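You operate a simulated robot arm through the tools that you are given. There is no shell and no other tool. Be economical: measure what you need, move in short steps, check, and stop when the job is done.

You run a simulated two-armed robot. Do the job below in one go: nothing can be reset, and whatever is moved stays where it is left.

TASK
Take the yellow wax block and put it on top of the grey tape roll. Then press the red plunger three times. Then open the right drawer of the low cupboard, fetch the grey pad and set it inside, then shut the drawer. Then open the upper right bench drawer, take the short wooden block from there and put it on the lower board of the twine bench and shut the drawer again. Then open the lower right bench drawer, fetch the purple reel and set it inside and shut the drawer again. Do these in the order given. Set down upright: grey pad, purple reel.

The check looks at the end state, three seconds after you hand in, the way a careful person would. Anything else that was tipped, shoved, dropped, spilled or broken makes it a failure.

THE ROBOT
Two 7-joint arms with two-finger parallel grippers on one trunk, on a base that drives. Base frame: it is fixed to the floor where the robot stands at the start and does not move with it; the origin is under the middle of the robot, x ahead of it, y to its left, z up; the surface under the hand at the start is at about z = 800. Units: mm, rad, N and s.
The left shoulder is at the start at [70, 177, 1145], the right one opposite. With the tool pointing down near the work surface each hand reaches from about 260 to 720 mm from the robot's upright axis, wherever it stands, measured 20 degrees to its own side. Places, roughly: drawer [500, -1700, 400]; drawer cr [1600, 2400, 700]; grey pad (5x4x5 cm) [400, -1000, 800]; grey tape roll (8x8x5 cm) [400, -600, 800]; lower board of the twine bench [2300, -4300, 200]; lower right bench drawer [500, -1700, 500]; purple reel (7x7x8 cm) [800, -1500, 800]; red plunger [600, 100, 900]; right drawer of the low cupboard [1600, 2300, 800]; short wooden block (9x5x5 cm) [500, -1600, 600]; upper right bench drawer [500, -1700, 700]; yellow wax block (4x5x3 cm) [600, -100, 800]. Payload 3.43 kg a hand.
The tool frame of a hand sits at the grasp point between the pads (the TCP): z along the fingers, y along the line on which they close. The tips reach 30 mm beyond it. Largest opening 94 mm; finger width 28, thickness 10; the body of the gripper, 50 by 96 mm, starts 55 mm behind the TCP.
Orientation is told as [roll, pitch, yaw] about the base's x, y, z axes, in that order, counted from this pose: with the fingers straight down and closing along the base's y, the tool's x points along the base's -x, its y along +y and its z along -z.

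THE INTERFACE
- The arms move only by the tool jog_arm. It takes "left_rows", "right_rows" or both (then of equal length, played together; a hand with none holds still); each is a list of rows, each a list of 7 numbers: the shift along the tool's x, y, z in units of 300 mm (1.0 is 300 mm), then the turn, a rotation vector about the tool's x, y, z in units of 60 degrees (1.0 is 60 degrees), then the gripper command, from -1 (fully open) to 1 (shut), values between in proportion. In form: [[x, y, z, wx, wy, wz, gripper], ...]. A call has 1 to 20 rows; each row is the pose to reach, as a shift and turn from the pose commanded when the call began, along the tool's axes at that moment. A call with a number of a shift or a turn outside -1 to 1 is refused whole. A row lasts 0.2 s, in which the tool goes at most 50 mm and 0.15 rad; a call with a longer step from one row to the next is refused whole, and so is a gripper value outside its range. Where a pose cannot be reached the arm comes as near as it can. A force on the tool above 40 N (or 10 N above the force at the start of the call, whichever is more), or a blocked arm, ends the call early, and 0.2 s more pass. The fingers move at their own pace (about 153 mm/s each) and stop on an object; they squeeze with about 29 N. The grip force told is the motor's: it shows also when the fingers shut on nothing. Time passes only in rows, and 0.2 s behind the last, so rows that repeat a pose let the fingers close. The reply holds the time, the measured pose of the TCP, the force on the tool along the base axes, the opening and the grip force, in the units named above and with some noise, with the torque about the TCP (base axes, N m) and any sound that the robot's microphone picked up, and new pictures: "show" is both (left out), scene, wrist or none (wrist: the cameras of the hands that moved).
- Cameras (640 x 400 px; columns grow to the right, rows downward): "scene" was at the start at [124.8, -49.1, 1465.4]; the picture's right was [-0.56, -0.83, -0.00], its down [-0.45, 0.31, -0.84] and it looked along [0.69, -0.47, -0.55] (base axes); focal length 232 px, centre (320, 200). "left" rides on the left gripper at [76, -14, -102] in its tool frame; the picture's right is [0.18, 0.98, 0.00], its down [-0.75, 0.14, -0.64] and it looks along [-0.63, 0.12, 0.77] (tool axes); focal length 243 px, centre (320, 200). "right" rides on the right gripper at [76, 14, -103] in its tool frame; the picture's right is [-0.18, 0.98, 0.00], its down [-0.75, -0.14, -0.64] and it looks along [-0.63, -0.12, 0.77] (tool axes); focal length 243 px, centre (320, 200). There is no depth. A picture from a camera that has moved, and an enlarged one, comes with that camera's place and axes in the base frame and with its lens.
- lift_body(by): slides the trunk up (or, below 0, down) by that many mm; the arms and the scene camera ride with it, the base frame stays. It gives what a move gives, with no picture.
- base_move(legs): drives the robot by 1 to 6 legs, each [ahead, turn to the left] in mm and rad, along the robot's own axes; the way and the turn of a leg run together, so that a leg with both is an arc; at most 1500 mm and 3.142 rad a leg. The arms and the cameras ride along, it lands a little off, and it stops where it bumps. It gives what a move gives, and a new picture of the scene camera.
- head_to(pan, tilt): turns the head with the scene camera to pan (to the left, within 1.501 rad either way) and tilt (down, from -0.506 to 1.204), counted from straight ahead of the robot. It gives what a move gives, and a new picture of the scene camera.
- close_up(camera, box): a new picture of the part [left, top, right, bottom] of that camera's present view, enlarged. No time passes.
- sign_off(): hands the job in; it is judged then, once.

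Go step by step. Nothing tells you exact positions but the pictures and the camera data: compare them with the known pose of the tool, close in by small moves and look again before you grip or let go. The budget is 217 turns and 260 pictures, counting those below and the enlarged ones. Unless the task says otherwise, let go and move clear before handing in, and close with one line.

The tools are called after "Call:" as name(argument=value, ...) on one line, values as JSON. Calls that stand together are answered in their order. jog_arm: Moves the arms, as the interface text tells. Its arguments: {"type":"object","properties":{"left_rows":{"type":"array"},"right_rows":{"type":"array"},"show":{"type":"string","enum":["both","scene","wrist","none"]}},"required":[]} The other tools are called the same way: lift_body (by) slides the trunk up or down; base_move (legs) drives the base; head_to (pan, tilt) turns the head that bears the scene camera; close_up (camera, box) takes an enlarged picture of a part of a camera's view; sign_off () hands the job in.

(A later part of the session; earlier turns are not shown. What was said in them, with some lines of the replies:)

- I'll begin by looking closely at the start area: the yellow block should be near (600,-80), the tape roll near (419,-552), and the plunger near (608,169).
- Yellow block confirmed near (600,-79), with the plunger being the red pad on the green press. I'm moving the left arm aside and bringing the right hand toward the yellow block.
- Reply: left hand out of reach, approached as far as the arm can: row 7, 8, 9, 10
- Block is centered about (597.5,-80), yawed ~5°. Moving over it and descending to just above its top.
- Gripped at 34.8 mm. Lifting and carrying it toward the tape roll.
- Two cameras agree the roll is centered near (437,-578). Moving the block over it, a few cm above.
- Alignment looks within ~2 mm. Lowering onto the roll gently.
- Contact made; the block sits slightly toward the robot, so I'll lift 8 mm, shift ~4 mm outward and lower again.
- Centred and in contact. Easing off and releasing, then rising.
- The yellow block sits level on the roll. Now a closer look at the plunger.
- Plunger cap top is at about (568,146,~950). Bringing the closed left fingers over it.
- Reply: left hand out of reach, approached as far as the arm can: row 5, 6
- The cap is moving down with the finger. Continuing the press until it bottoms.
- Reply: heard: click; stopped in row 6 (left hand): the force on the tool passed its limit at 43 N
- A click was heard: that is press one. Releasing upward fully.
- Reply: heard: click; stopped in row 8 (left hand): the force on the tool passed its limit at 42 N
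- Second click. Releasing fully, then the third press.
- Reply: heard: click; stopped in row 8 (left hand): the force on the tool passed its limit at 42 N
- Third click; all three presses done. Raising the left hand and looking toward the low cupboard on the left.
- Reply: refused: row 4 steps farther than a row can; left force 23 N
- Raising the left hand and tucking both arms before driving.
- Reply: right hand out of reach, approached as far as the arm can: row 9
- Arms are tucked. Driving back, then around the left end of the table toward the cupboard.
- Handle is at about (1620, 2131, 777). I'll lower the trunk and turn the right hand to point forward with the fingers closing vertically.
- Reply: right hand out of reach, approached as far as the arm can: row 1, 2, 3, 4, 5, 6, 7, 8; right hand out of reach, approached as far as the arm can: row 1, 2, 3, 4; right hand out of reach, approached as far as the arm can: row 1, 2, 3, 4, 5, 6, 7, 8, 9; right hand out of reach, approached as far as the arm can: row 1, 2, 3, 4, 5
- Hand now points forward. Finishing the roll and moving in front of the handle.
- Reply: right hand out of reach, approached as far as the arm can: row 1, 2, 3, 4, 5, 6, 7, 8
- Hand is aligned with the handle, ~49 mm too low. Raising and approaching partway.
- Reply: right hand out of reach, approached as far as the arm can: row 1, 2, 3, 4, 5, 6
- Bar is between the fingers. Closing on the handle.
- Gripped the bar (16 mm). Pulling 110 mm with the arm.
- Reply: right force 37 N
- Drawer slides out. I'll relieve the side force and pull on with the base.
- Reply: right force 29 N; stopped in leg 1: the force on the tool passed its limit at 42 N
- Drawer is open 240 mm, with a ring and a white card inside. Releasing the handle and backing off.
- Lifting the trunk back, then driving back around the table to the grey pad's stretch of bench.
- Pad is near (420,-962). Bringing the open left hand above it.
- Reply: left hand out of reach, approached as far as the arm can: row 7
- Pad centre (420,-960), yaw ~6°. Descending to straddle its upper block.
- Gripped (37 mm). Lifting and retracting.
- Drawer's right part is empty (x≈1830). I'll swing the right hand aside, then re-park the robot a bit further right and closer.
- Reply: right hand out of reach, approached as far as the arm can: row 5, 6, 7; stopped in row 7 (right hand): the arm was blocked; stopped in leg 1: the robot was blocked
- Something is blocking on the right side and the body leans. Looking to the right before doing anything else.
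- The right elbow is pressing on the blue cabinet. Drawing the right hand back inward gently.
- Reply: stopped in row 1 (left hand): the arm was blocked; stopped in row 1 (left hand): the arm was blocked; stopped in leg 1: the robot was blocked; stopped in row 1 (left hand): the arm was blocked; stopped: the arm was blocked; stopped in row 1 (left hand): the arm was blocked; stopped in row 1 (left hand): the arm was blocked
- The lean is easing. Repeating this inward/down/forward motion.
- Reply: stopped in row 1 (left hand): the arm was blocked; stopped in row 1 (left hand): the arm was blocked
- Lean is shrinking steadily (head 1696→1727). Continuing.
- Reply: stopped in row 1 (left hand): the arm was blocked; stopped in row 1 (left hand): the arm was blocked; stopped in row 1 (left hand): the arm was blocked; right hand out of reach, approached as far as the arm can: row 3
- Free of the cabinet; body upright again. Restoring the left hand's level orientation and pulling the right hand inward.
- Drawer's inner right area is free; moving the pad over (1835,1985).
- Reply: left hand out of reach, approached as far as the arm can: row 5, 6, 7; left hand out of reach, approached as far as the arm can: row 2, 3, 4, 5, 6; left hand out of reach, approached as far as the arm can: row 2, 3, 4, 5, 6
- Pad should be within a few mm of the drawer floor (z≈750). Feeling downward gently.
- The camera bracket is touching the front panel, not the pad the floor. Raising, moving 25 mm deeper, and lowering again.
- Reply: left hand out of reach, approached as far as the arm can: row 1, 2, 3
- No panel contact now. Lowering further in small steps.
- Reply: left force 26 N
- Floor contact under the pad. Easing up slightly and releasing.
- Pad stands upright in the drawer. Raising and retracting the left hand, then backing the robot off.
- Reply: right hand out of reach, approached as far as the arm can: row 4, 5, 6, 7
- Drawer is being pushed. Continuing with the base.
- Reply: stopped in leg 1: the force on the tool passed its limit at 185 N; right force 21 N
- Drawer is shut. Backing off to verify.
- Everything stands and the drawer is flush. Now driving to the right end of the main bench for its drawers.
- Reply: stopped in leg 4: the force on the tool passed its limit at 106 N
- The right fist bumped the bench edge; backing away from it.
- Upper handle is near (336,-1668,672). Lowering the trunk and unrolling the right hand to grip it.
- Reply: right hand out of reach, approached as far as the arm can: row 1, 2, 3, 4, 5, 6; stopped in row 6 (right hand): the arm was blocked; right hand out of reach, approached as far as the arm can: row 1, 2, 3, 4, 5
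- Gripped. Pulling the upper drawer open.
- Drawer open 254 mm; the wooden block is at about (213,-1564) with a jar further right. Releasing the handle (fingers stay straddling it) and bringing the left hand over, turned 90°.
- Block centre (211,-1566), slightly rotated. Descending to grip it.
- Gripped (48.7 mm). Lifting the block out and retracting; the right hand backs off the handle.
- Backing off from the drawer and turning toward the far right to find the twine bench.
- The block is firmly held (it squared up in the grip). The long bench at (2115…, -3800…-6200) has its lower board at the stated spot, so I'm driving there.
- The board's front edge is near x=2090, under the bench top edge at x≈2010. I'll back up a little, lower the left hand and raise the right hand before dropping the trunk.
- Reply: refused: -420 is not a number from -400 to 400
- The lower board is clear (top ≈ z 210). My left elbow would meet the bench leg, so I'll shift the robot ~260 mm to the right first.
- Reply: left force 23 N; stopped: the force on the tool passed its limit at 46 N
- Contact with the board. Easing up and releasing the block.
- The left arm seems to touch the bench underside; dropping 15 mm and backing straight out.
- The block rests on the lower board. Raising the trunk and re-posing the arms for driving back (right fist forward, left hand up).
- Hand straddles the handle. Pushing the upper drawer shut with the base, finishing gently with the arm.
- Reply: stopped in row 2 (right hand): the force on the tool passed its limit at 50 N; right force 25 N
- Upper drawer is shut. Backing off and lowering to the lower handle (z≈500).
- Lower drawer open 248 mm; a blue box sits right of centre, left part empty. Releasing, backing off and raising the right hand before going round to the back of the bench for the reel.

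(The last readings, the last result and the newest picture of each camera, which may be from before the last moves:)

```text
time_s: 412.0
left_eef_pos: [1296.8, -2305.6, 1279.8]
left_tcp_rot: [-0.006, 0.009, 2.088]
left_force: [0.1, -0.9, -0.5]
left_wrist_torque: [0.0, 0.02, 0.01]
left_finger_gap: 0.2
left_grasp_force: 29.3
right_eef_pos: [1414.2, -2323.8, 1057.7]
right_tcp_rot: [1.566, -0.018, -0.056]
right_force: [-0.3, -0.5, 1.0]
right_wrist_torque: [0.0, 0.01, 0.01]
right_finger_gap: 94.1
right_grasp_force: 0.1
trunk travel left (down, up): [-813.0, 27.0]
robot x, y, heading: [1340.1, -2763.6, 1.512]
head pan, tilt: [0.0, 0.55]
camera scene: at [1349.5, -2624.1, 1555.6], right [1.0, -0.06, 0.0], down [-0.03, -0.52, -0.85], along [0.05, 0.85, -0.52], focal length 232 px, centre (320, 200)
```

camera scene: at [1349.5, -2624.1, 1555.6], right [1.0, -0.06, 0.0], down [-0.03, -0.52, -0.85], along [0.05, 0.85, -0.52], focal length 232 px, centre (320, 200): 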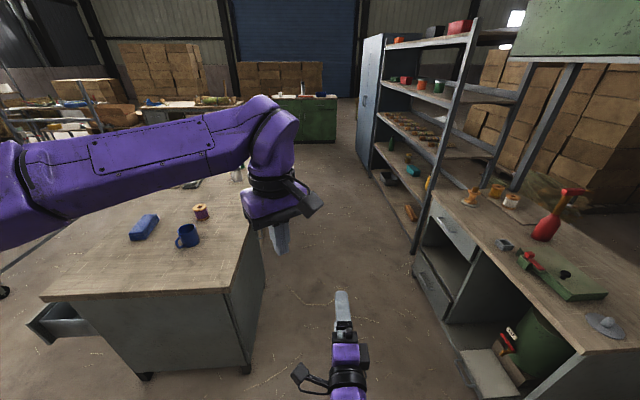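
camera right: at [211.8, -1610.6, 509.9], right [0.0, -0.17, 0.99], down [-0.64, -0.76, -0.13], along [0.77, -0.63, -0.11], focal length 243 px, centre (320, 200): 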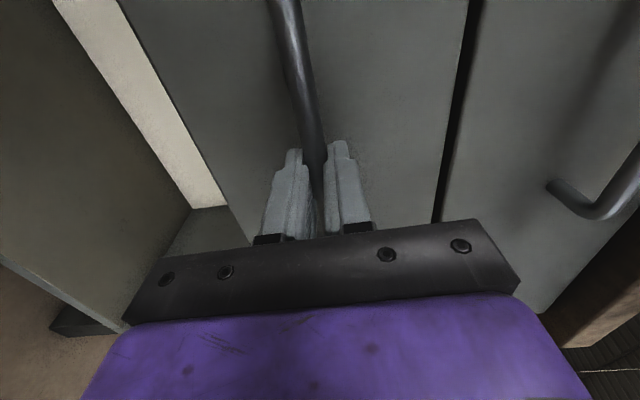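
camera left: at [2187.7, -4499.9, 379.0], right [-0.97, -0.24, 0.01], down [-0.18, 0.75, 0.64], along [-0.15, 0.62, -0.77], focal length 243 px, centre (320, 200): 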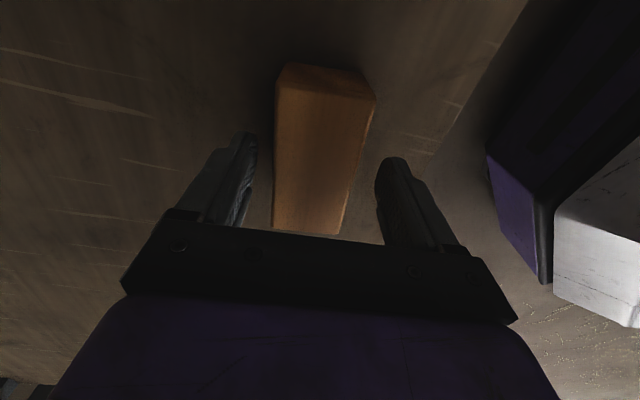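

Call:
base_move(legs=[[0, 0.055], [1330, 0], [0, 1.57]])

Call:
head_to(pan=0.15, tilt=0.8)

```text
time_s: 423.2
left_eef_pos: [879.7, -1448.0, 1279.0]
left_tcp_rot: [-0.006, 0.007, -2.571]
left_force: [0.0, 0.2, -0.1]
left_wrist_torque: [0.02, 0.0, 0.0]
left_finger_gap: 0.0
left_grasp_force: 29.1
right_eef_pos: [891.4, -1327.9, 1057.6]
right_tcp_rot: [1.569, -0.02, 1.569]
right_force: [0.1, 0.4, 0.8]
right_wrist_torque: [0.04, 0.0, 0.0]
right_finger_gap: 94.0
right_grasp_force: 0.0
trunk travel left (down, up): [-813.0, 27.0]
robot x, y, heading: [1339.6, -1376.1, 3.135]
head pan, tilt: [0.0, 0.55]
camera scene: at [1196.9, -1376.6, 1555.6], right [0.01, 1.0, 0.0], down [0.52, 0.0, -0.85], along [-0.85, 0.01, -0.52], focal length 232 px, centre (320, 200)
```

scene: 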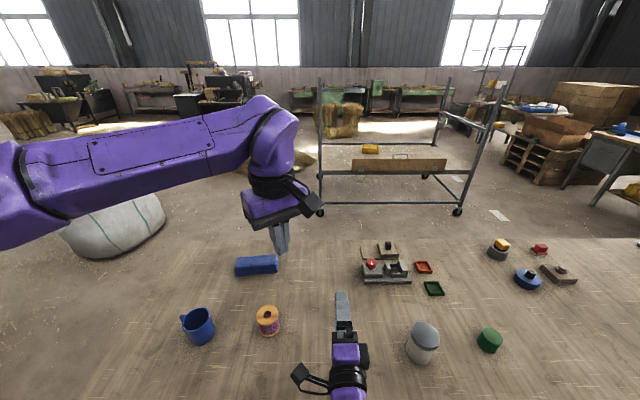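

```text
time_s: 423.9
left_eef_pos: [878.7, -1446.6, 1279.2]
left_tcp_rot: [-0.008, 0.008, -2.573]
left_force: [0.6, 0.0, 0.0]
left_wrist_torque: [-0.05, 0.01, -0.01]
left_finger_gap: 0.1
left_grasp_force: 28.9
right_eef_pos: [891.4, -1328.1, 1057.3]
right_tcp_rot: [1.567, -0.019, 1.566]
right_force: [-0.2, 0.3, -0.5]
right_wrist_torque: [-0.02, 0.01, 0.02]
right_finger_gap: 94.2
right_grasp_force: 0.1
trunk travel left (down, up): [-813.0, 27.0]
robot x, y, heading: [1334.4, -1373.9, 3.135]
head pan, tilt: [0.15, 0.799]
camera scene: at [1206.9, -1388.9, 1534.3], right [-0.14, 0.99, 0.0], down [0.71, 0.1, -0.7], along [-0.69, -0.1, -0.72], focal length 232 px, centre (320, 200)
```

scene: 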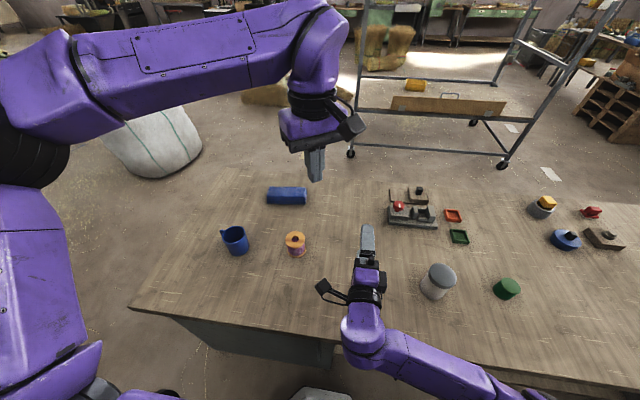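

Reel is at about (758,-1539). Bringing the open left hand over it.

Call:
jog_arm(left_rows=[[-0.08, 0, 0.08, 0, 0, 0, -1], [-0.17, 0.01, 0.19, 0, 0, 0, -1], [-0.25, 0.015, 0.31, 0, 0, 0, -1], [-0.33, 0.02, 0.44, 0, 0, 0, -1], [-0.4, 0.03, 0.57, 0, 0, 0, -1], [-0.46, 0.035, 0.7, 0, 0, 0, -1], [-0.506, 0.037, 0.84, 0, 0, 0, -1], [-0.506, 0.037, 0.95, 0, 0, 0, -1], [-0.506, 0.037, 1.0, 0, 0, 0, -1]], show="wrist")

```text
time_s: 425.9
left_eef_pos: [759.0, -1535.7, 976.1]
left_tcp_rot: [-0.008, 0.01, -2.57]
left_force: [1.1, 0.7, 0.1]
left_wrist_torque: [0.04, 0.02, 0.01]
left_finger_gap: 93.9
left_grasp_force: 0.1
right_eef_pos: [891.3, -1328.5, 1056.5]
right_tcp_rot: [1.567, -0.02, 1.569]
right_force: [0.3, 0.0, -0.1]
right_wrist_torque: [0.01, 0.0, -0.02]
right_finger_gap: 94.2
right_grasp_force: 0.0
trunk travel left (down, up): [-813.0, 27.0]
robot x, y, heading: [1336.0, -1377.3, 3.133]
head pan, tilt: [0.15, 0.799]
camera left: at [815.0, -1482.7, 1079.8], right [0.69, -0.73, -0.01], down [-0.56, -0.53, 0.63], along [-0.46, -0.43, -0.77], focal length 243 px, centre (320, 200)
```

left: 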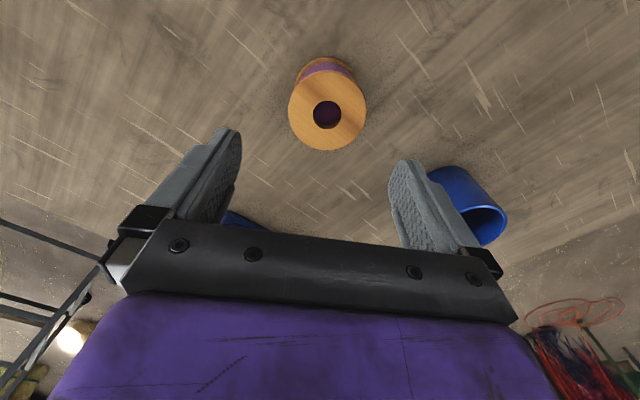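

Call:
jog_arm(left_rows=[[0.026, 0.012, 0.08, 0, 0, 0, -1], [0.026, 0.012, 0.18, 0, 0, 0, -1], [0.026, 0.012, 0.28, 0, 0, 0, -1], [0.026, 0.012, 0.3, 0, 0, 0, -1]], show="wrist")

```text
time_s: 426.9
left_eef_pos: [767.3, -1533.5, 890.6]
left_tcp_rot: [-0.008, 0.009, -2.571]
left_force: [-0.1, -0.2, 0.5]
left_wrist_torque: [0.02, -0.01, 0.0]
left_finger_gap: 93.7
left_grasp_force: 0.0
right_eef_pos: [890.7, -1328.4, 1057.3]
right_tcp_rot: [1.567, -0.018, 1.57]
right_force: [0.3, -0.5, 0.5]
right_wrist_torque: [-0.01, 0.01, 0.03]
right_finger_gap: 93.8
right_grasp_force: 0.1
trunk travel left (down, up): [-813.0, 27.0]
robot x, y, heading: [1336.1, -1378.6, 3.138]
head pan, tilt: [0.15, 0.799]
camera left: at [824.5, -1480.7, 994.1], right [0.69, -0.73, -0.01], down [-0.56, -0.53, 0.63], along [-0.46, -0.43, -0.77], focal length 243 px, centre (320, 200)
```

left: 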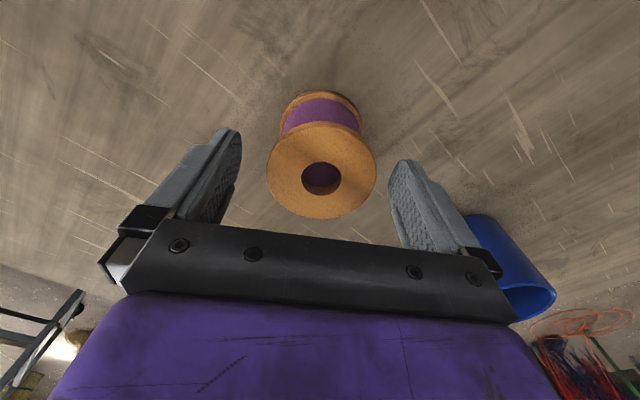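

Call:
jog_arm(left_rows=[[0.012, 0, 0.08, 0, 0, 0, -1], [0.012, 0, 0.15, 0, 0, 0, -1], [0.012, 0, 0.172, 0, 0, 0, -1], [0.012, 0, 0.172, 0, 0, 0, -0.2], [0.012, 0, 0.172, 0, 0, 0, 1], [0.012, 0, 0.172, 0, 0, 0, 1], [0.012, 0, 0.172, 0, 0, 0, 1]], show="wrist")

```text
time_s: 428.5
left_eef_pos: [770.7, -1531.3, 836.7]
left_tcp_rot: [-0.006, 0.008, -2.572]
left_force: [-1.5, 0.4, 1.3]
left_wrist_torque: [0.02, 0.06, 0.01]
left_finger_gap: 74.7
left_grasp_force: 29.3
right_eef_pos: [891.3, -1327.1, 1056.5]
right_tcp_rot: [1.567, -0.018, 1.571]
right_force: [-0.5, -0.7, 0.3]
right_wrist_torque: [-0.01, 0.03, -0.04]
right_finger_gap: 94.0
right_grasp_force: 0.1
trunk travel left (down, up): [-813.0, 27.0]
robot x, y, heading: [1337.8, -1379.7, 3.137]
head pan, tilt: [0.15, 0.799]
camera left: at [828.2, -1478.1, 940.8], right [0.69, -0.73, 0.0], down [-0.56, -0.53, 0.63], along [-0.46, -0.43, -0.77], focal length 243 px, centre (320, 200)
```

left: 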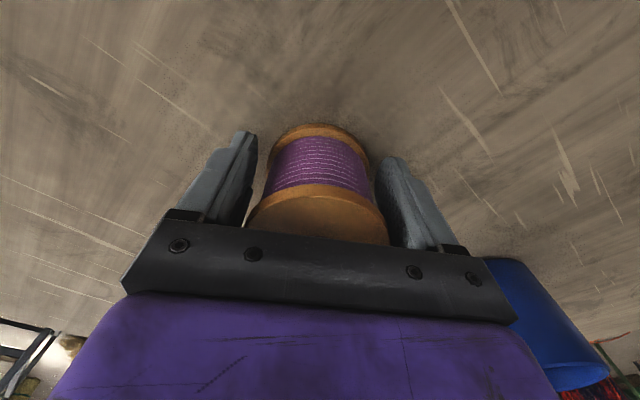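

The grip is on the upper flange close to the finger roots; re-gripping 26 mm higher for a better hold.

Call:
jog_arm(left_rows=[[0, 0, 0, 0, 0, 0, -0.8], [0, 0, 0, 0, 0, 0, -1], [0, 0, -0.05, 0, 0, 0, -1], [0, 0, -0.09, 0, 0, 0, -1], [0, 0, -0.09, 0, 0, 0, 0], [0, 0, -0.09, 0, 0, 0, 1], [0, 0, -0.09, 0, 0, 0, 1], [0, 0, -0.09, 0, 0, 0, 1]], show="wrist")

```text
time_s: 430.3
left_eef_pos: [770.5, -1531.2, 863.8]
left_tcp_rot: [-0.007, 0.009, -2.571]
left_force: [-0.4, -0.7, 1.0]
left_wrist_torque: [-0.01, 0.04, -0.01]
left_finger_gap: 74.4
left_grasp_force: 28.8
right_eef_pos: [892.2, -1327.9, 1057.3]
right_tcp_rot: [1.568, -0.02, 1.569]
right_force: [0.0, -0.5, 0.0]
right_wrist_torque: [0.0, 0.0, 0.0]
right_finger_gap: 93.7
right_grasp_force: 0.0
trunk travel left (down, up): [-813.0, 27.0]
robot x, y, heading: [1334.3, -1379.8, 3.137]
head pan, tilt: [0.15, 0.799]
camera left: at [827.7, -1478.1, 967.6], right [0.69, -0.73, 0.0], down [-0.56, -0.53, 0.63], along [-0.46, -0.43, -0.77], focal length 243 px, centre (320, 200)
```

left: 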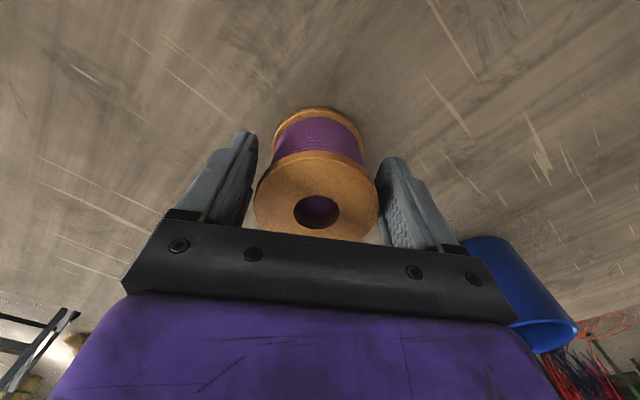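

Call:
jog_arm(left_rows=[[0, 0, -0.06, 0, 0, 0, 1], [0, 0, -0.16, 0, 0, 0, 1], [0, 0, -0.3, 0, 0, 0, 1], [0, 0, -0.45, 0, 0, 0, 1], [0, 0, -0.6, 0, 0, 0, 1], [0.08, 0, -0.72, 0, 0, 0, 1], [0.18, 0, -0.82, 0, 0, 0, 1], [0.28, 0, -0.9, 0, 0, 0, 1]], show="wrist")

```text
time_s: 432.1
left_eef_pos: [843.4, -1487.3, 1133.4]
left_tcp_rot: [-0.006, 0.009, -2.571]
left_force: [-0.3, 0.2, 0.3]
left_wrist_torque: [0.02, -0.03, -0.01]
left_finger_gap: 74.2
left_grasp_force: 29.2
right_eef_pos: [892.1, -1326.7, 1057.7]
right_tcp_rot: [1.566, -0.019, 1.57]
right_force: [0.0, 0.1, -0.4]
right_wrist_torque: [-0.02, 0.0, 0.02]
right_finger_gap: 93.8
right_grasp_force: 0.1
trunk travel left (down, up): [-813.0, 27.0]
robot x, y, heading: [1336.7, -1379.9, 3.129]
head pan, tilt: [0.15, 0.799]
camera left: at [898.6, -1433.5, 1237.3], right [0.69, -0.73, 0.0], down [-0.56, -0.53, 0.63], along [-0.46, -0.43, -0.77], focal length 243 px, centre (320, 200)
```

left: 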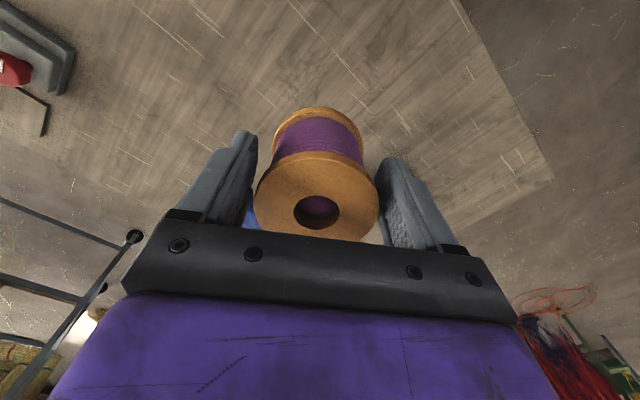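

Reel held firmly. Driving back around to the bench front.

Call:
base_move(legs=[[-100, 0], [0, 1.58], [1320, 0], [0, -1.575], [1500, 0], [330, 0]])

```text
time_s: 456.0
left_eef_pos: [-865.0, -2860.7, 1133.4]
left_tcp_rot: [-0.008, 0.009, -2.548]
left_force: [-0.6, 0.9, -0.4]
left_wrist_torque: [0.02, 0.03, 0.0]
left_finger_gap: 73.2
left_grasp_force: 28.9
right_eef_pos: [-818.2, -2700.0, 1057.3]
right_tcp_rot: [1.568, -0.019, 1.593]
right_force: [0.2, -0.7, 0.1]
right_wrist_torque: [0.02, 0.02, -0.01]
right_finger_gap: 93.9
right_grasp_force: 0.0
trunk travel left (down, up): [-813.0, 27.0]
robot x, y, heading: [-369.7, -2739.6, -3.123]
head pan, tilt: [0.15, 0.799]
camera scene: at [-500.6, -2753.7, 1534.3], right [-0.17, 0.99, 0.0], down [0.71, 0.12, -0.7], along [-0.69, -0.12, -0.72], focal length 232 px, centre (320, 200)
```

scene: 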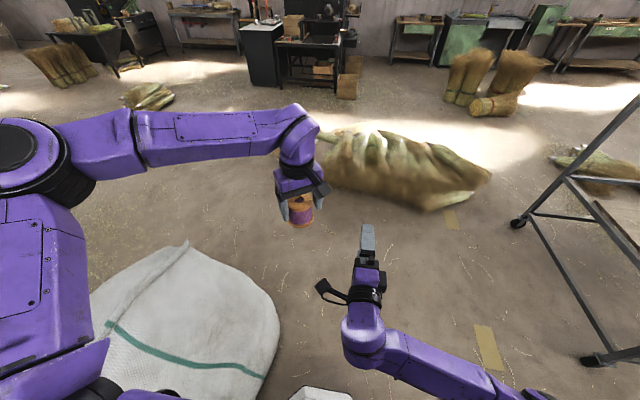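

Call:
base_move(legs=[[0, -1.366], [1120, 0], [0, -1.79]])

```text
time_s: 464.3
left_eef_pos: [-859.4, -1295.4, 1141.4]
left_tcp_rot: [-0.007, -0.009, 2.374]
left_force: [0.0, 0.9, -0.8]
left_wrist_torque: [-0.02, -0.04, -0.01]
left_finger_gap: 72.9
left_grasp_force: 29.1
right_eef_pos: [-698.3, -1295.4, 1064.4]
right_tcp_rot: [1.577, -0.013, 0.252]
right_force: [-0.4, 0.8, -1.1]
right_wrist_torque: [0.07, 0.02, -0.05]
right_finger_gap: 93.6
right_grasp_force: 0.1
trunk travel left (down, up): [-813.0, 27.0]
robot x, y, heading: [-643.9, -1730.0, 1.83]
head pan, tilt: [0.15, 0.799]
stopped in leg 2: the robot was blocked; the commanded pose is now the measured one
camera scene: at [-662.8, -1668.1, 1544.0], right [0.92, 0.39, 0.0], down [0.27, -0.63, -0.73], along [-0.29, 0.67, -0.69], focal length 232 px, centre (320, 200)
```

scene: 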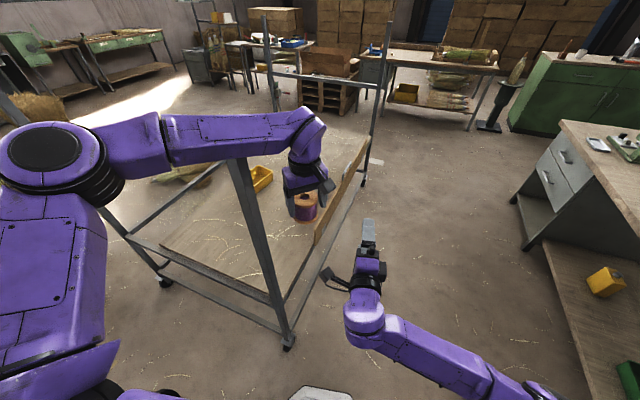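

The left arm touched the cart post; backing straight off.

Call:
base_move(legs=[[-200, 0]])

```text
time_s: 465.9
left_eef_pos: [-820.7, -1463.3, 1123.8]
left_tcp_rot: [0.007, 0.019, 2.38]
left_force: [0.4, -0.2, -1.2]
left_wrist_torque: [-0.01, 0.02, -0.02]
left_finger_gap: 72.9
left_grasp_force: 28.7
right_eef_pos: [-657.8, -1468.5, 1047.9]
right_tcp_rot: [1.554, -0.017, 0.252]
right_force: [0.3, -0.5, 0.5]
right_wrist_torque: [0.01, -0.01, 0.01]
right_finger_gap: 94.3
right_grasp_force: 0.2
trunk travel left (down, up): [-813.0, 27.0]
robot x, y, heading: [-595.8, -1925.2, 1.817]
head pan, tilt: [0.15, 0.799]
camera scene: at [-635.2, -1800.0, 1534.1], right [0.92, 0.39, 0.0], down [0.28, -0.66, -0.7], along [-0.27, 0.64, -0.72], focal length 232 px, centre (320, 200)
```

scene: 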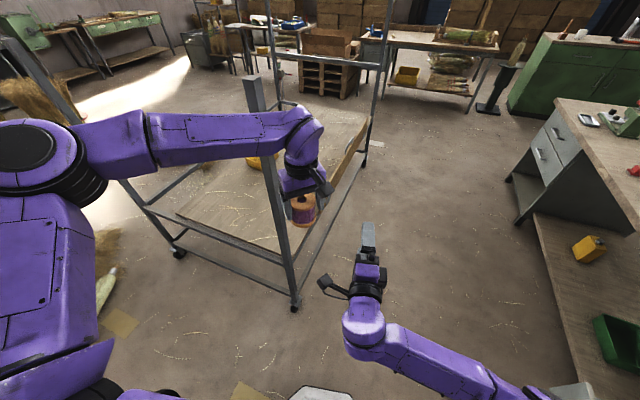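

Call:
base_move(legs=[[0, -1.03], [400, 0], [0, -0.787]])

```text
time_s: 473.1
left_eef_pos: [187.1, -1509.5, 1124.5]
left_tcp_rot: [0.005, 0.02, 0.581]
left_force: [0.3, 0.1, -0.5]
left_wrist_torque: [0.01, 0.04, -0.03]
left_finger_gap: 72.5
left_grasp_force: 28.5
right_eef_pos: [146.2, -1668.1, 1049.9]
right_tcp_rot: [1.554, -0.018, -1.546]
right_force: [-0.2, -1.1, -0.8]
right_wrist_torque: [-0.01, 0.0, 0.01]
right_finger_gap: 93.9
right_grasp_force: 0.1
trunk travel left (down, up): [-813.0, 27.0]
robot x, y, heading: [-313.8, -1633.7, 0.024]
head pan, tilt: [0.15, 0.799]
camera scene: at [-182.2, -1614.0, 1534.2], right [0.18, -0.98, 0.0], down [-0.71, -0.13, -0.7], along [0.69, 0.12, -0.72], focal length 232 px, centre (320, 200)
```

scene: 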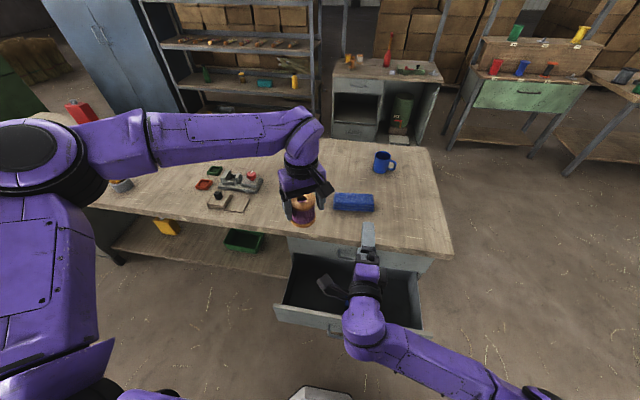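

Robot is well placed. Turning the left hand and lowering the trunk toward the drawer.

Call:
jog_arm(left_rows=[[-0.02, -0.02, 0, 0, 0, -0.12, 1], [-0.04, -0.04, 0, 0, 0, -0.24, 1], [-0.06, -0.06, 0, 0, 0, -0.36, 1], [-0.08, -0.08, 0, 0, 0, -0.48, 1], [-0.097, -0.084, 0.05, 0, 0, -0.6, 1], [-0.097, -0.084, 0.12, 0, 0, -0.72, 1], [-0.097, -0.084, 0.2, 0, 0, -0.84, 1], [-0.097, -0.084, 0.3, 0, 0, -0.95, 1]], show="none")

Call:
lift_body(by=-300)

Call:
close_up(camera="left", box=[0, 0, 640, 400])

Call:
close_up(camera="scene", box=[0, 0, 640, 400])

```text
time_s: 474.9
left_eef_pos: [224.7, -1514.8, 1031.4]
left_tcp_rot: [0.018, 0.007, 1.581]
left_force: [0.0, -0.9, 0.1]
left_wrist_torque: [0.02, 0.02, 0.04]
left_finger_gap: 72.7
left_grasp_force: 29.3
right_eef_pos: [146.2, -1669.2, 1049.5]
right_tcp_rot: [1.555, -0.018, -1.544]
right_force: [-0.3, -1.0, -0.7]
right_wrist_torque: [-0.04, -0.02, -0.01]
right_finger_gap: 93.9
right_grasp_force: 0.2
trunk travel left (down, up): [-813.0, 27.0]
robot x, y, heading: [-312.3, -1630.6, 0.024]
head pan, tilt: [0.15, 0.799]
```

```text
time_s: 477.9
left_eef_pos: [222.5, -1515.0, 730.9]
left_tcp_rot: [0.019, 0.006, 1.576]
left_force: [0.9, 0.5, -0.9]
left_wrist_torque: [-0.01, 0.0, 0.01]
left_finger_gap: 72.5
left_grasp_force: 28.7
right_eef_pos: [146.3, -1668.8, 749.9]
right_tcp_rot: [1.551, -0.017, -1.544]
right_force: [-0.5, 0.1, -0.2]
right_wrist_torque: [-0.03, -0.01, 0.03]
right_finger_gap: 94.0
right_grasp_force: 0.0
trunk travel left (down, up): [-513.0, 327.0]
robot x, y, heading: [-316.3, -1626.8, 0.03]
head pan, tilt: [0.15, 0.799]
```

```text
1.00 times, centred on (320, 200) of left (not enlarged: the box is as wide or as high as the picture)
camera zoom: at [241.2, -1589.3, 834.5], right [-0.98, -0.19, 0.02], down [-0.13, 0.76, 0.64], along [-0.14, 0.63, -0.77], focal length 243 px, centre (320, 200)
```

zoom: 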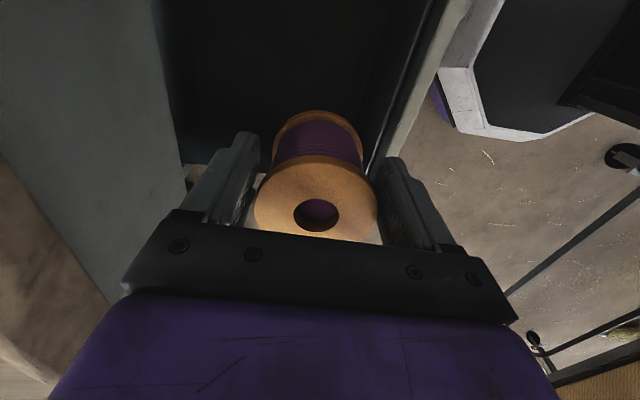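

```text
1.00 times, centred on (320, 200) of scene (not enlarged: the box is as wide or as high as the picture)
camera zoom: at [-182.3, -1614.3, 1234.3], right [0.18, -0.98, 0.0], down [-0.71, -0.13, -0.7], along [0.69, 0.12, -0.72], focal length 232 px, centre (320, 200)
```

zoom: 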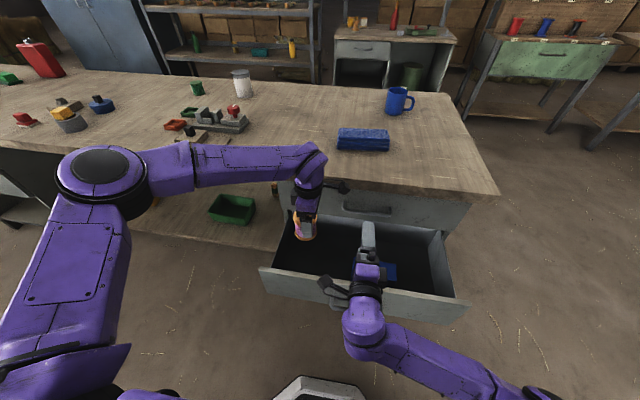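

Call:
jog_arm(left_rows=[[0, 0, 0.12, 0.01, 0, 0, 1], [0, 0, 0.25, 0.018, 0, 0, 1], [0, 0, 0.38, 0.018, 0, 0, 1], [0, 0, 0.5, 0.018, 0, 0, 1], [0, 0, 0.6, 0.018, 0, 0, 1], [0, 0, 0.66, 0.018, 0, 0, 1], [0, 0, 0.66, 0.018, 0, 0, 1]], show="both")

```text
time_s: 479.5
left_eef_pos: [219.9, -1514.5, 528.8]
left_tcp_rot: [0.001, 0.007, 1.578]
left_force: [-0.1, 0.3, -1.2]
left_wrist_torque: [0.0, -0.03, 0.01]
left_finger_gap: 72.8
left_grasp_force: 28.7
right_eef_pos: [145.8, -1668.8, 750.2]
right_tcp_rot: [1.553, -0.018, -1.545]
right_force: [-0.6, 0.1, 0.4]
right_wrist_torque: [0.02, -0.03, -0.02]
right_finger_gap: 94.0
right_grasp_force: 0.1
trunk travel left (down, up): [-513.0, 327.0]
robot x, y, heading: [-314.3, -1627.0, 0.025]
head pan, tilt: [0.15, 0.799]
camera scene: at [-182.3, -1614.3, 1234.2], right [0.18, -0.98, 0.0], down [-0.71, -0.13, -0.7], along [0.69, 0.12, -0.72], focal length 232 px, centre (320, 200)
camera left: at [235.7, -1590.2, 632.5], right [-0.98, -0.19, 0.0], down [-0.15, 0.76, 0.64], along [-0.12, 0.63, -0.77], focal length 243 px, centre (320, 200)
```

scene: 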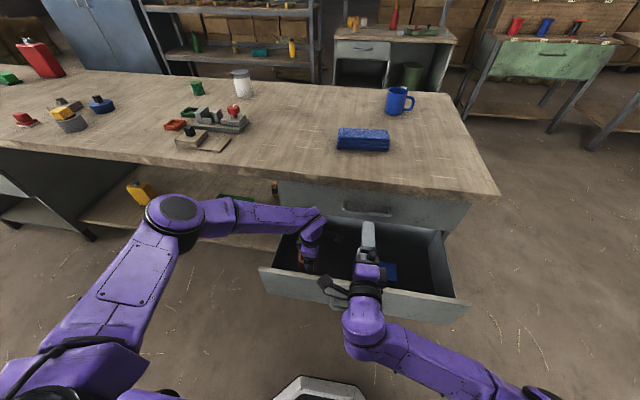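
left: 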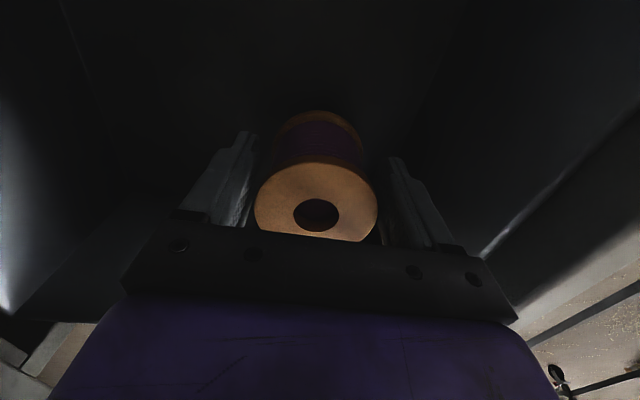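

Call:
jog_arm(left_rows=[[0, 0, 0.04, 0, 0, 0, 1], [0, 0, 0.07, 0, 0, 0, 1], [0, 0, 0.085, 0, 0, 0, 1], [0, 0, 0.095, 0, 0, 0, 1], [0, 0, 0.1, 0, 0, 0, 1], [0, 0, 0.105, 0, 0, 0, 1], [0, 0, 0.11, 0, 0, 0, 1]], show="none")

```text
time_s: 481.1
left_eef_pos: [219.6, -1516.7, 498.9]
left_tcp_rot: [-0.001, 0.007, 1.577]
left_force: [0.5, -0.4, -1.6]
left_wrist_torque: [-0.03, 0.01, 0.0]
left_finger_gap: 72.3
left_grasp_force: 29.7
right_eef_pos: [146.6, -1668.3, 749.8]
right_tcp_rot: [1.554, -0.019, -1.546]
right_force: [0.7, 0.5, -0.5]
right_wrist_torque: [0.01, 0.0, -0.03]
right_finger_gap: 94.4
right_grasp_force: 0.0
trunk travel left (down, up): [-513.0, 327.0]
robot x, y, heading: [-312.5, -1630.2, 0.026]
head pan, tilt: [0.15, 0.799]
```

Call:
jog_arm(left_rows=[[0, 0, 0.008, 0, 0, 0, 1], [0, 0, 0.016, 0, 0, 0, 1], [0, 0, 0.024, 0, 0, 0, 1], [0, 0, 0.032, 0, 0, 0, 1], [0, 0, 0.04, 0, 0, 0, 1], [0, 0, 0.04, 0, 0, 0, 1]], show="none")

```text
time_s: 482.5
left_eef_pos: [218.7, -1517.6, 490.2]
left_tcp_rot: [-0.004, 0.007, 1.578]
left_force: [0.9, 4.4, 25.3]
left_wrist_torque: [0.22, 0.02, 0.23]
left_finger_gap: 72.3
left_grasp_force: 30.0
right_eef_pos: [144.1, -1669.4, 751.5]
right_tcp_rot: [1.557, -0.017, -1.543]
right_force: [-0.4, 0.6, -0.2]
right_wrist_torque: [0.01, 0.0, 0.01]
right_finger_gap: 94.3
right_grasp_force: 0.0
trunk travel left (down, up): [-513.0, 327.0]
robot x, y, heading: [-316.2, -1627.5, 0.029]
head pan, tilt: [0.15, 0.799]
```

Floor contact. Easing off and releasing the reel, then raising.

Call:
jog_arm(left_rows=[[0, 0, -0.01, 0, 0, 0, 1], [0, 0, -0.01, 0, 0, 0, -0.75], [0, 0, -0.01, 0, 0, 0, -0.95], [0, 0, -0.01, 0, 0, 0, -0.95], [0, 0, -0.08, 0, 0, 0, -0.95], [0, 0, -0.2, 0, 0, 0, -0.95], [0, 0, -0.34, 0, 0, 0, -0.95], [0, 0, -0.48, 0, 0, 0, -0.95]], show="wrist")

```text
time_s: 484.3
left_eef_pos: [219.5, -1517.9, 633.6]
left_tcp_rot: [0.001, 0.007, 1.578]
left_force: [-0.7, -0.6, 0.3]
left_wrist_torque: [-0.05, 0.03, 0.01]
left_finger_gap: 91.8
left_grasp_force: 0.0
right_eef_pos: [145.2, -1669.7, 749.5]
right_tcp_rot: [1.555, -0.019, -1.545]
right_force: [0.2, 0.0, 0.1]
right_wrist_torque: [0.01, -0.03, 0.01]
right_finger_gap: 94.0
right_grasp_force: 0.0
trunk travel left (down, up): [-513.0, 327.0]
robot x, y, heading: [-314.4, -1630.3, 0.022]
head pan, tilt: [0.15, 0.799]
camera left: at [235.7, -1591.7, 737.9], right [-0.98, -0.19, 0.0], down [-0.15, 0.76, 0.64], along [-0.12, 0.63, -0.77], focal length 243 px, centre (320, 200)
```

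left: 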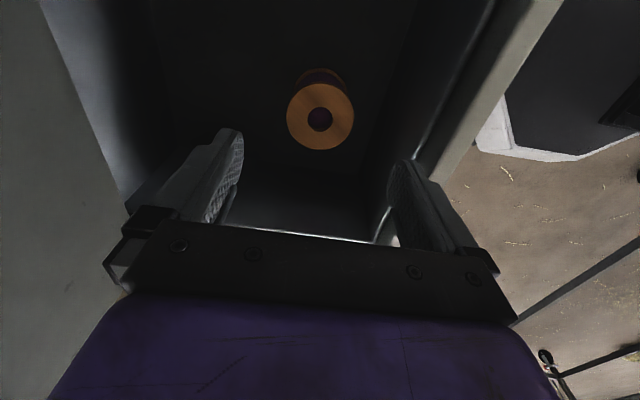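

Reel stands upright in the drawer. Raising the left hand, backing off, and lowering the right hand in front of the lower drawer.

Call:
jog_arm(left_rows=[[0, 0, -0.15, 0, 0, 0, 1], [0, 0, -0.3, 0, 0, 0, 1], [0, 0, -0.45, 0, 0, 0, 1], [0, 0, -0.6, 0, 0, 0, 1], [0, 0, -0.75, 0, 0, 0, 1], [0, 0, -0.9, 0, 0, 0, 1], [0, 0, -1.0, 0, 0, 0, 1], [0, 0.12, -1.0, 0, 0, 0, 1], [0, 0.25, -1.0, 0, 0, 0, 1]], show="none")

Call:
base_move(legs=[[0, -0.022], [-180, 0]])

Call:
jog_arm(right_rows=[[0, -0.12, 0, 0, 0, 0, -1], [0, -0.24, 0, 0, 0, 0, -1], [0, -0.36, 0, 0, 0, 0, -1], [0, -0.48, 0, 0, 0, 0, -1], [0, -0.6, 0, 0, 0, 0, -1], [0, -0.72, 0, 0, 0, 0, -1], [0, -0.84, 0, 0, 0, 0, -1]], show="wrist")

```text
time_s: 486.3
left_eef_pos: [143.9, -1513.8, 933.3]
left_tcp_rot: [0.0, 0.008, 1.581]
left_force: [-0.2, -0.4, -0.3]
left_wrist_torque: [-0.01, -0.02, 0.02]
left_finger_gap: 0.1
left_grasp_force: 29.1
right_eef_pos: [146.1, -1669.5, 750.2]
right_tcp_rot: [1.555, -0.016, -1.545]
right_force: [-0.1, -0.6, 0.5]
right_wrist_torque: [0.03, 0.03, 0.04]
right_finger_gap: 94.2
right_grasp_force: 0.0
trunk travel left (down, up): [-513.0, 327.0]
robot x, y, heading: [-312.3, -1629.6, 0.026]
head pan, tilt: [0.15, 0.799]
```

```text
time_s: 488.1
left_eef_pos: [-29.9, -1523.2, 933.6]
left_tcp_rot: [0.0, 0.008, 1.56]
left_force: [-1.1, 0.6, 0.5]
left_wrist_torque: [0.01, -0.02, -0.02]
left_finger_gap: 0.0
left_grasp_force: 29.2
right_eef_pos: [-31.2, -1677.1, 751.1]
right_tcp_rot: [1.556, -0.017, -1.561]
right_force: [-0.6, -0.1, 0.8]
right_wrist_torque: [0.01, 0.0, -0.03]
right_finger_gap: 94.1
right_grasp_force: 0.0
trunk travel left (down, up): [-513.0, 327.0]
robot x, y, heading: [-489.4, -1634.0, 0.006]
head pan, tilt: [0.15, 0.799]
camera scene: at [-359.8, -1617.8, 1234.4], right [0.16, -0.99, 0.0], down [-0.71, -0.11, -0.7], along [0.69, 0.11, -0.72], focal length 232 px, centre (320, 200)
```

scene: 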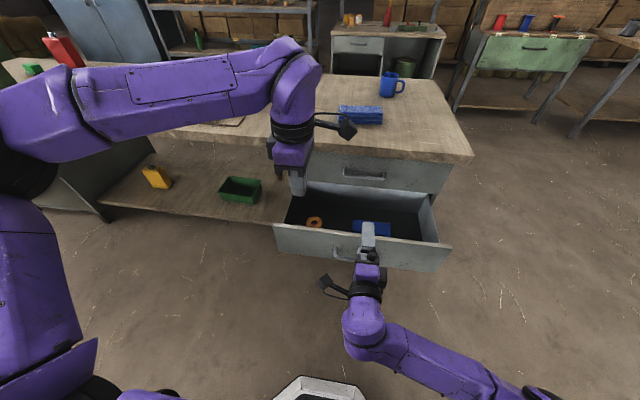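

```text
time_s: 489.7
left_eef_pos: [-29.2, -1523.6, 933.6]
left_tcp_rot: [0.001, 0.007, 1.561]
left_force: [-0.2, -0.1, 0.3]
left_wrist_torque: [0.01, 0.02, 0.01]
left_finger_gap: 0.0
left_grasp_force: 28.9
right_eef_pos: [-34.2, -1681.5, 498.0]
right_tcp_rot: [1.554, -0.019, -1.562]
right_force: [0.4, 0.2, 0.1]
right_wrist_torque: [0.01, -0.03, -0.04]
right_finger_gap: 94.0
right_grasp_force: 0.0
trunk travel left (down, up): [-513.0, 327.0]
robot x, y, heading: [-488.4, -1632.3, 0.012]
head pan, tilt: [0.15, 0.799]
camera right: at [-137.2, -1605.3, 513.2], right [0.02, -0.17, 0.99], down [-0.64, -0.76, -0.12], along [0.77, -0.63, -0.12], focal length 243 px, centre (320, 200)
```

right: 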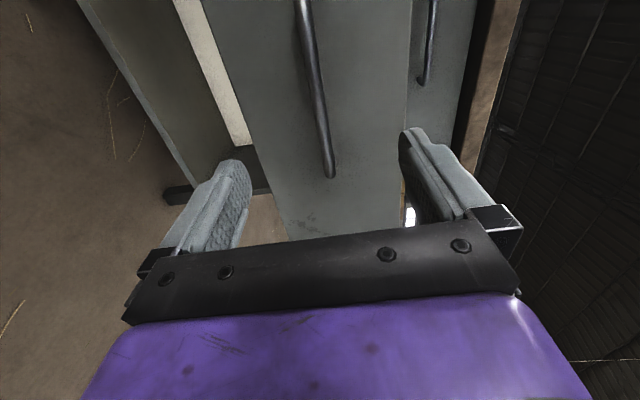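

Call:
base_move(legs=[[95, 0]])

Call:
jog_arm(right_rows=[[0, 0, 0.03, 0, 0, 0, -1], [0, 0, 0.06, 0, 0, 0, -1], [0, 0, 0.1, 0, 0, 0, -1], [0, 0, 0.15, 0, 0, 0, -1], [0, 0, 0.2, 0, 0, 0, -1], [0, 0, 0.25, 0, 0, 0, -1], [0, 0, 0.3, 0, 0, 0, -1], [0, 0, 0.35, 0, 0, 0, -1], [0, 0, 0.4, 0, 0, 0, -1], [0, 0, 0.43, 0, 0, 0, -1]], show="none")

Call:
base_move(legs=[[115, 0]])

```text
time_s: 490.8
left_eef_pos: [65.9, -1520.1, 932.4]
left_tcp_rot: [0.0, 0.007, 1.563]
left_force: [0.3, 0.5, 0.1]
left_wrist_torque: [-0.05, 0.05, 0.02]
left_finger_gap: 0.0
left_grasp_force: 29.3
right_eef_pos: [62.6, -1678.9, 499.3]
right_tcp_rot: [1.553, -0.017, -1.559]
right_force: [0.5, -0.5, -0.8]
right_wrist_torque: [0.0, -0.01, -0.01]
right_finger_gap: 93.9
right_grasp_force: 0.2
trunk travel left (down, up): [-513.0, 327.0]
robot x, y, heading: [-392.7, -1628.1, 0.008]
head pan, tilt: [0.15, 0.799]
camera scene: at [-261.9, -1616.3, 1234.1], right [0.16, -0.99, 0.0], down [-0.71, -0.12, -0.7], along [0.69, 0.11, -0.72], focal length 232 px, centre (320, 200)
```

scene: 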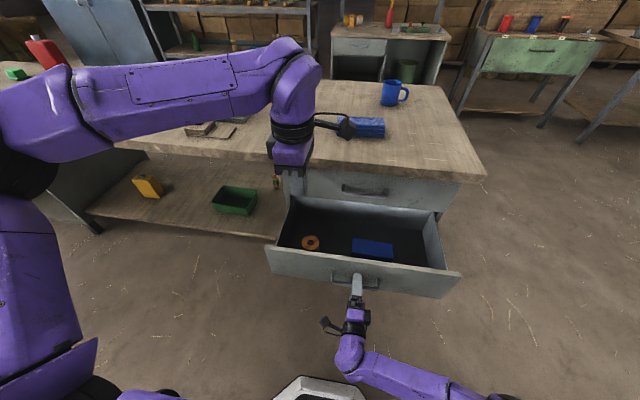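

```text
time_s: 493.0
left_eef_pos: [65.9, -1521.4, 932.8]
left_tcp_rot: [0.0, 0.006, 1.564]
left_force: [0.2, 0.0, 0.0]
left_wrist_torque: [0.01, 0.0, 0.01]
left_finger_gap: 0.1
left_grasp_force: 28.6
right_eef_pos: [189.0, -1677.7, 497.9]
right_tcp_rot: [1.554, -0.016, -1.559]
right_force: [-0.5, 0.1, 0.2]
right_wrist_torque: [0.01, -0.02, -0.01]
right_finger_gap: 94.0
right_grasp_force: 0.1
trunk travel left (down, up): [-513.0, 327.0]
robot x, y, heading: [-390.1, -1630.7, 0.012]
head pan, tilt: [0.15, 0.799]
```

```text
time_s: 494.2
left_eef_pos: [179.1, -1519.8, 933.2]
left_tcp_rot: [0.001, 0.008, 1.562]
left_force: [0.2, -0.5, -0.1]
left_wrist_torque: [-0.02, 0.01, -0.01]
left_finger_gap: 0.1
left_grasp_force: 28.8
right_eef_pos: [302.6, -1677.5, 496.4]
right_tcp_rot: [1.554, -0.017, -1.56]
right_force: [-0.4, -0.4, 0.2]
right_wrist_torque: [-0.02, -0.01, 0.01]
right_finger_gap: 94.1
right_grasp_force: 0.1
trunk travel left (down, up): [-513.0, 327.0]
robot x, y, heading: [-282.1, -1631.3, 0.012]
head pan, tilt: [0.15, 0.799]
camera scene: at [-149.4, -1615.1, 1234.1], right [0.16, -0.99, 0.0], down [-0.71, -0.12, -0.7], along [0.69, 0.11, -0.72], focal length 232 px, centre (320, 200)
```

scene: 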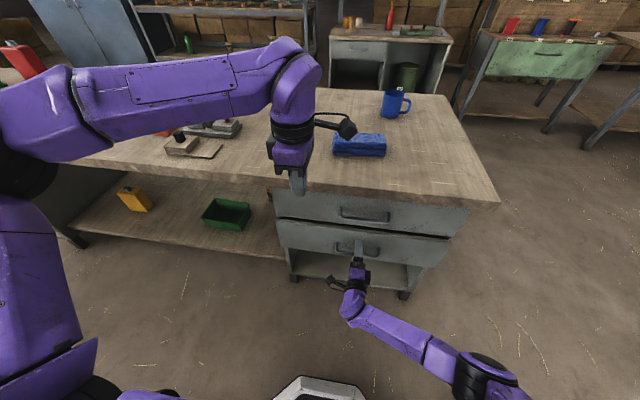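

Nearly shut. Finishing gently with the arm until it stops.

Call:
jog_arm(right_rows=[[0, 0, 0.03, 0, 0, 0, -1], [0, 0, 0.06, 0, 0, 0, -1], [0, 0, 0.09, 0, 0, 0, -1], [0, 0, 0.11, 0, 0, 0, -1], [0, 0, 0.13, 0, 0, 0, -1], [0, 0, 0.15, 0, 0, 0, -1], [0, 0, 0.17, 0, 0, 0, -1]], show="none")

Call:
base_move(legs=[[-350, 0]])

Call:
close_up(camera="scene", box=[250, 80, 490, 270])

```text
time_s: 495.5
left_eef_pos: [175.3, -1522.3, 933.5]
left_tcp_rot: [-0.003, 0.006, 1.56]
left_force: [0.3, -0.7, -0.3]
left_wrist_torque: [-0.02, 0.02, 0.01]
left_finger_gap: 0.3
left_grasp_force: 28.8
right_eef_pos: [333.8, -1677.1, 496.6]
right_tcp_rot: [1.556, -0.021, -1.559]
right_force: [-16.1, -3.3, 10.4]
right_wrist_torque: [-0.01, -1.2, -0.33]
right_finger_gap: 93.7
right_grasp_force: 0.1
trunk travel left (down, up): [-513.0, 327.0]
robot x, y, heading: [-280.4, -1626.8, 0.014]
head pan, tilt: [0.15, 0.799]
stopped in row 6 (right hand): the force on the tool passed its limit at 50 N (the readings are from after the stop); the commanded pose is now the measured one
```

```text
time_s: 497.7
left_eef_pos: [-167.9, -1522.4, 933.1]
left_tcp_rot: [0.0, 0.006, 1.568]
left_force: [0.5, 1.1, 0.2]
left_wrist_torque: [-0.01, -0.01, 0.0]
left_finger_gap: 0.2
left_grasp_force: 28.8
right_eef_pos: [-9.5, -1677.4, 494.4]
right_tcp_rot: [1.549, -0.019, -1.551]
right_force: [0.1, 0.2, 0.5]
right_wrist_torque: [0.04, 0.02, -0.01]
right_finger_gap: 94.0
right_grasp_force: 0.0
trunk travel left (down, up): [-513.0, 327.0]
robot x, y, heading: [-624.6, -1636.8, 0.013]
head pan, tilt: [0.15, 0.799]
camera scene: at [-496.6, -1619.0, 1234.4], right [0.17, -0.99, 0.0], down [-0.71, -0.12, -0.7], along [0.69, 0.12, -0.72], focal length 232 px, centre (320, 200)
```

scene: 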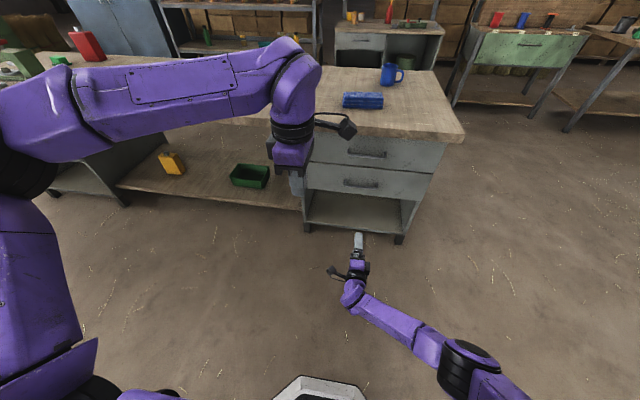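

```text
2.11 times, centred on (370, 175) of scene
camera zoom: at [-496.6, -1619.0, 1234.4], right [0.17, -0.99, 0.0], down [-0.71, -0.12, -0.7], along [0.69, 0.12, -0.72], focal length 489 px, centre (215, 253)
```

zoom: 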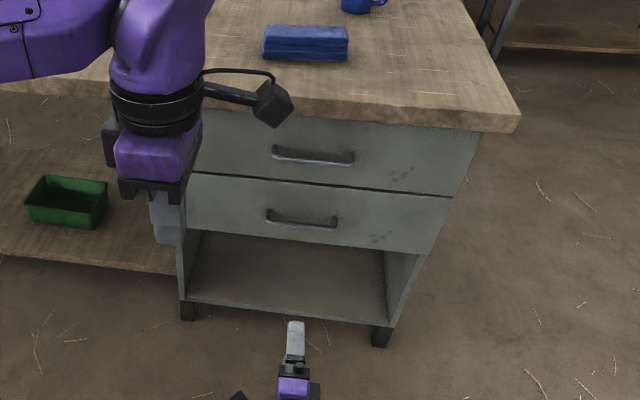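

Both drawers are shut. A last look along the bench to confirm the yellow block is still on the roll.

Call:
lift_body(by=250)

Call:
head_to(pan=0.75, tilt=0.35)

Call:
head_to(pan=1.5, tilt=0.45)

```text
time_s: 500.3
left_eef_pos: [-167.5, -1522.3, 1183.4]
left_tcp_rot: [0.0, 0.006, 1.567]
left_force: [-0.8, 0.4, 0.0]
left_wrist_torque: [-0.01, 0.02, 0.05]
left_finger_gap: 0.0
left_grasp_force: 29.1
right_eef_pos: [-8.5, -1677.0, 743.2]
right_tcp_rot: [1.551, -0.019, -1.553]
right_force: [-0.7, -0.4, 0.6]
right_wrist_torque: [0.01, 0.01, -0.01]
right_finger_gap: 93.8
right_grasp_force: 0.0
trunk travel left (down, up): [-763.0, 77.0]
robot x, y, heading: [-624.1, -1634.1, 0.016]
head pan, tilt: [0.15, 0.799]
```

```text
time_s: 501.3
left_eef_pos: [-168.2, -1522.1, 1183.8]
left_tcp_rot: [-0.001, 0.008, 1.568]
left_force: [-0.4, -0.1, 0.2]
left_wrist_torque: [0.02, -0.03, 0.01]
left_finger_gap: 0.0
left_grasp_force: 29.4
right_eef_pos: [-6.3, -1677.6, 743.4]
right_tcp_rot: [1.549, -0.02, -1.552]
right_force: [1.2, 0.3, 0.6]
right_wrist_torque: [0.03, 0.01, 0.03]
right_finger_gap: 94.0
right_grasp_force: 0.1
trunk travel left (down, up): [-763.0, 77.0]
robot x, y, heading: [-625.8, -1636.7, 0.012]
head pan, tilt: [0.75, 0.351]
camera scene: at [-508.1, -1567.8, 1523.8], right [0.69, -0.72, 0.0], down [-0.25, -0.24, -0.94], along [0.68, 0.65, -0.34], focal length 232 px, centre (320, 200)
```

scene: 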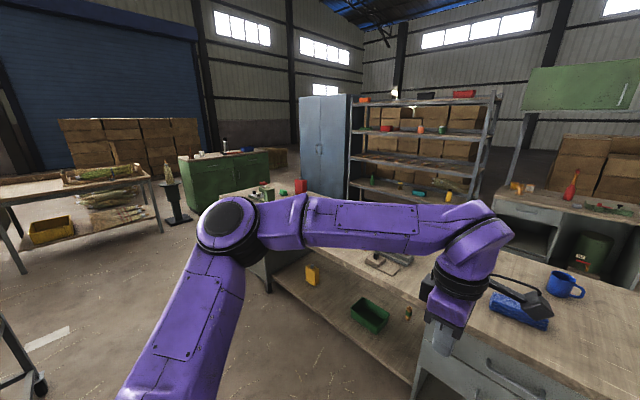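

```text
time_s: 502.4
left_eef_pos: [-168.1, -1521.2, 1183.0]
left_tcp_rot: [0.0, 0.008, 1.567]
left_force: [0.5, -0.3, -0.5]
left_wrist_torque: [-0.01, 0.02, -0.04]
left_finger_gap: 0.0
left_grasp_force: 29.3
right_eef_pos: [-8.3, -1677.4, 743.2]
right_tcp_rot: [1.551, -0.019, -1.551]
right_force: [0.1, -0.9, -0.2]
right_wrist_torque: [0.0, -0.03, 0.0]
right_finger_gap: 94.1
right_grasp_force: 0.1
trunk travel left (down, up): [-763.0, 77.0]
robot x, y, heading: [-624.6, -1633.8, 0.015]
head pan, tilt: [1.499, 0.45]
camera scene: at [-570.0, -1540.5, 1514.7], right [1.0, -0.06, 0.0], down [-0.02, -0.43, -0.9], along [0.05, 0.9, -0.44], focal length 232 px, centre (320, 200)
```

scene: 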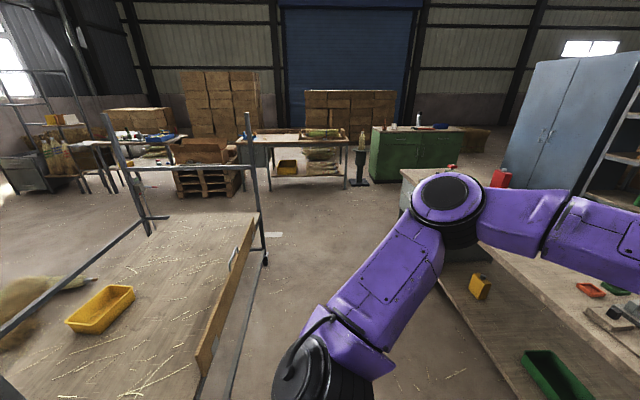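

The last overview shows the bench items, cart, cupboard and cabinet all standing. The yellow block was still on the tape roll in the last picture that showed it, and both hands are empty and clear, so I'm handing in.

Call:
sign_off()

```text
The job is handed in.
```

I did all five jobs in the order given and handed in; every drawer I opened is shut again, and the grey pad and purple reel were set down upright. Along the way my arms bumped the blue cabinet, the end of the main bench and the wheeled cart, and I saw nothing shift or fall, though I only checked that in the pictures.
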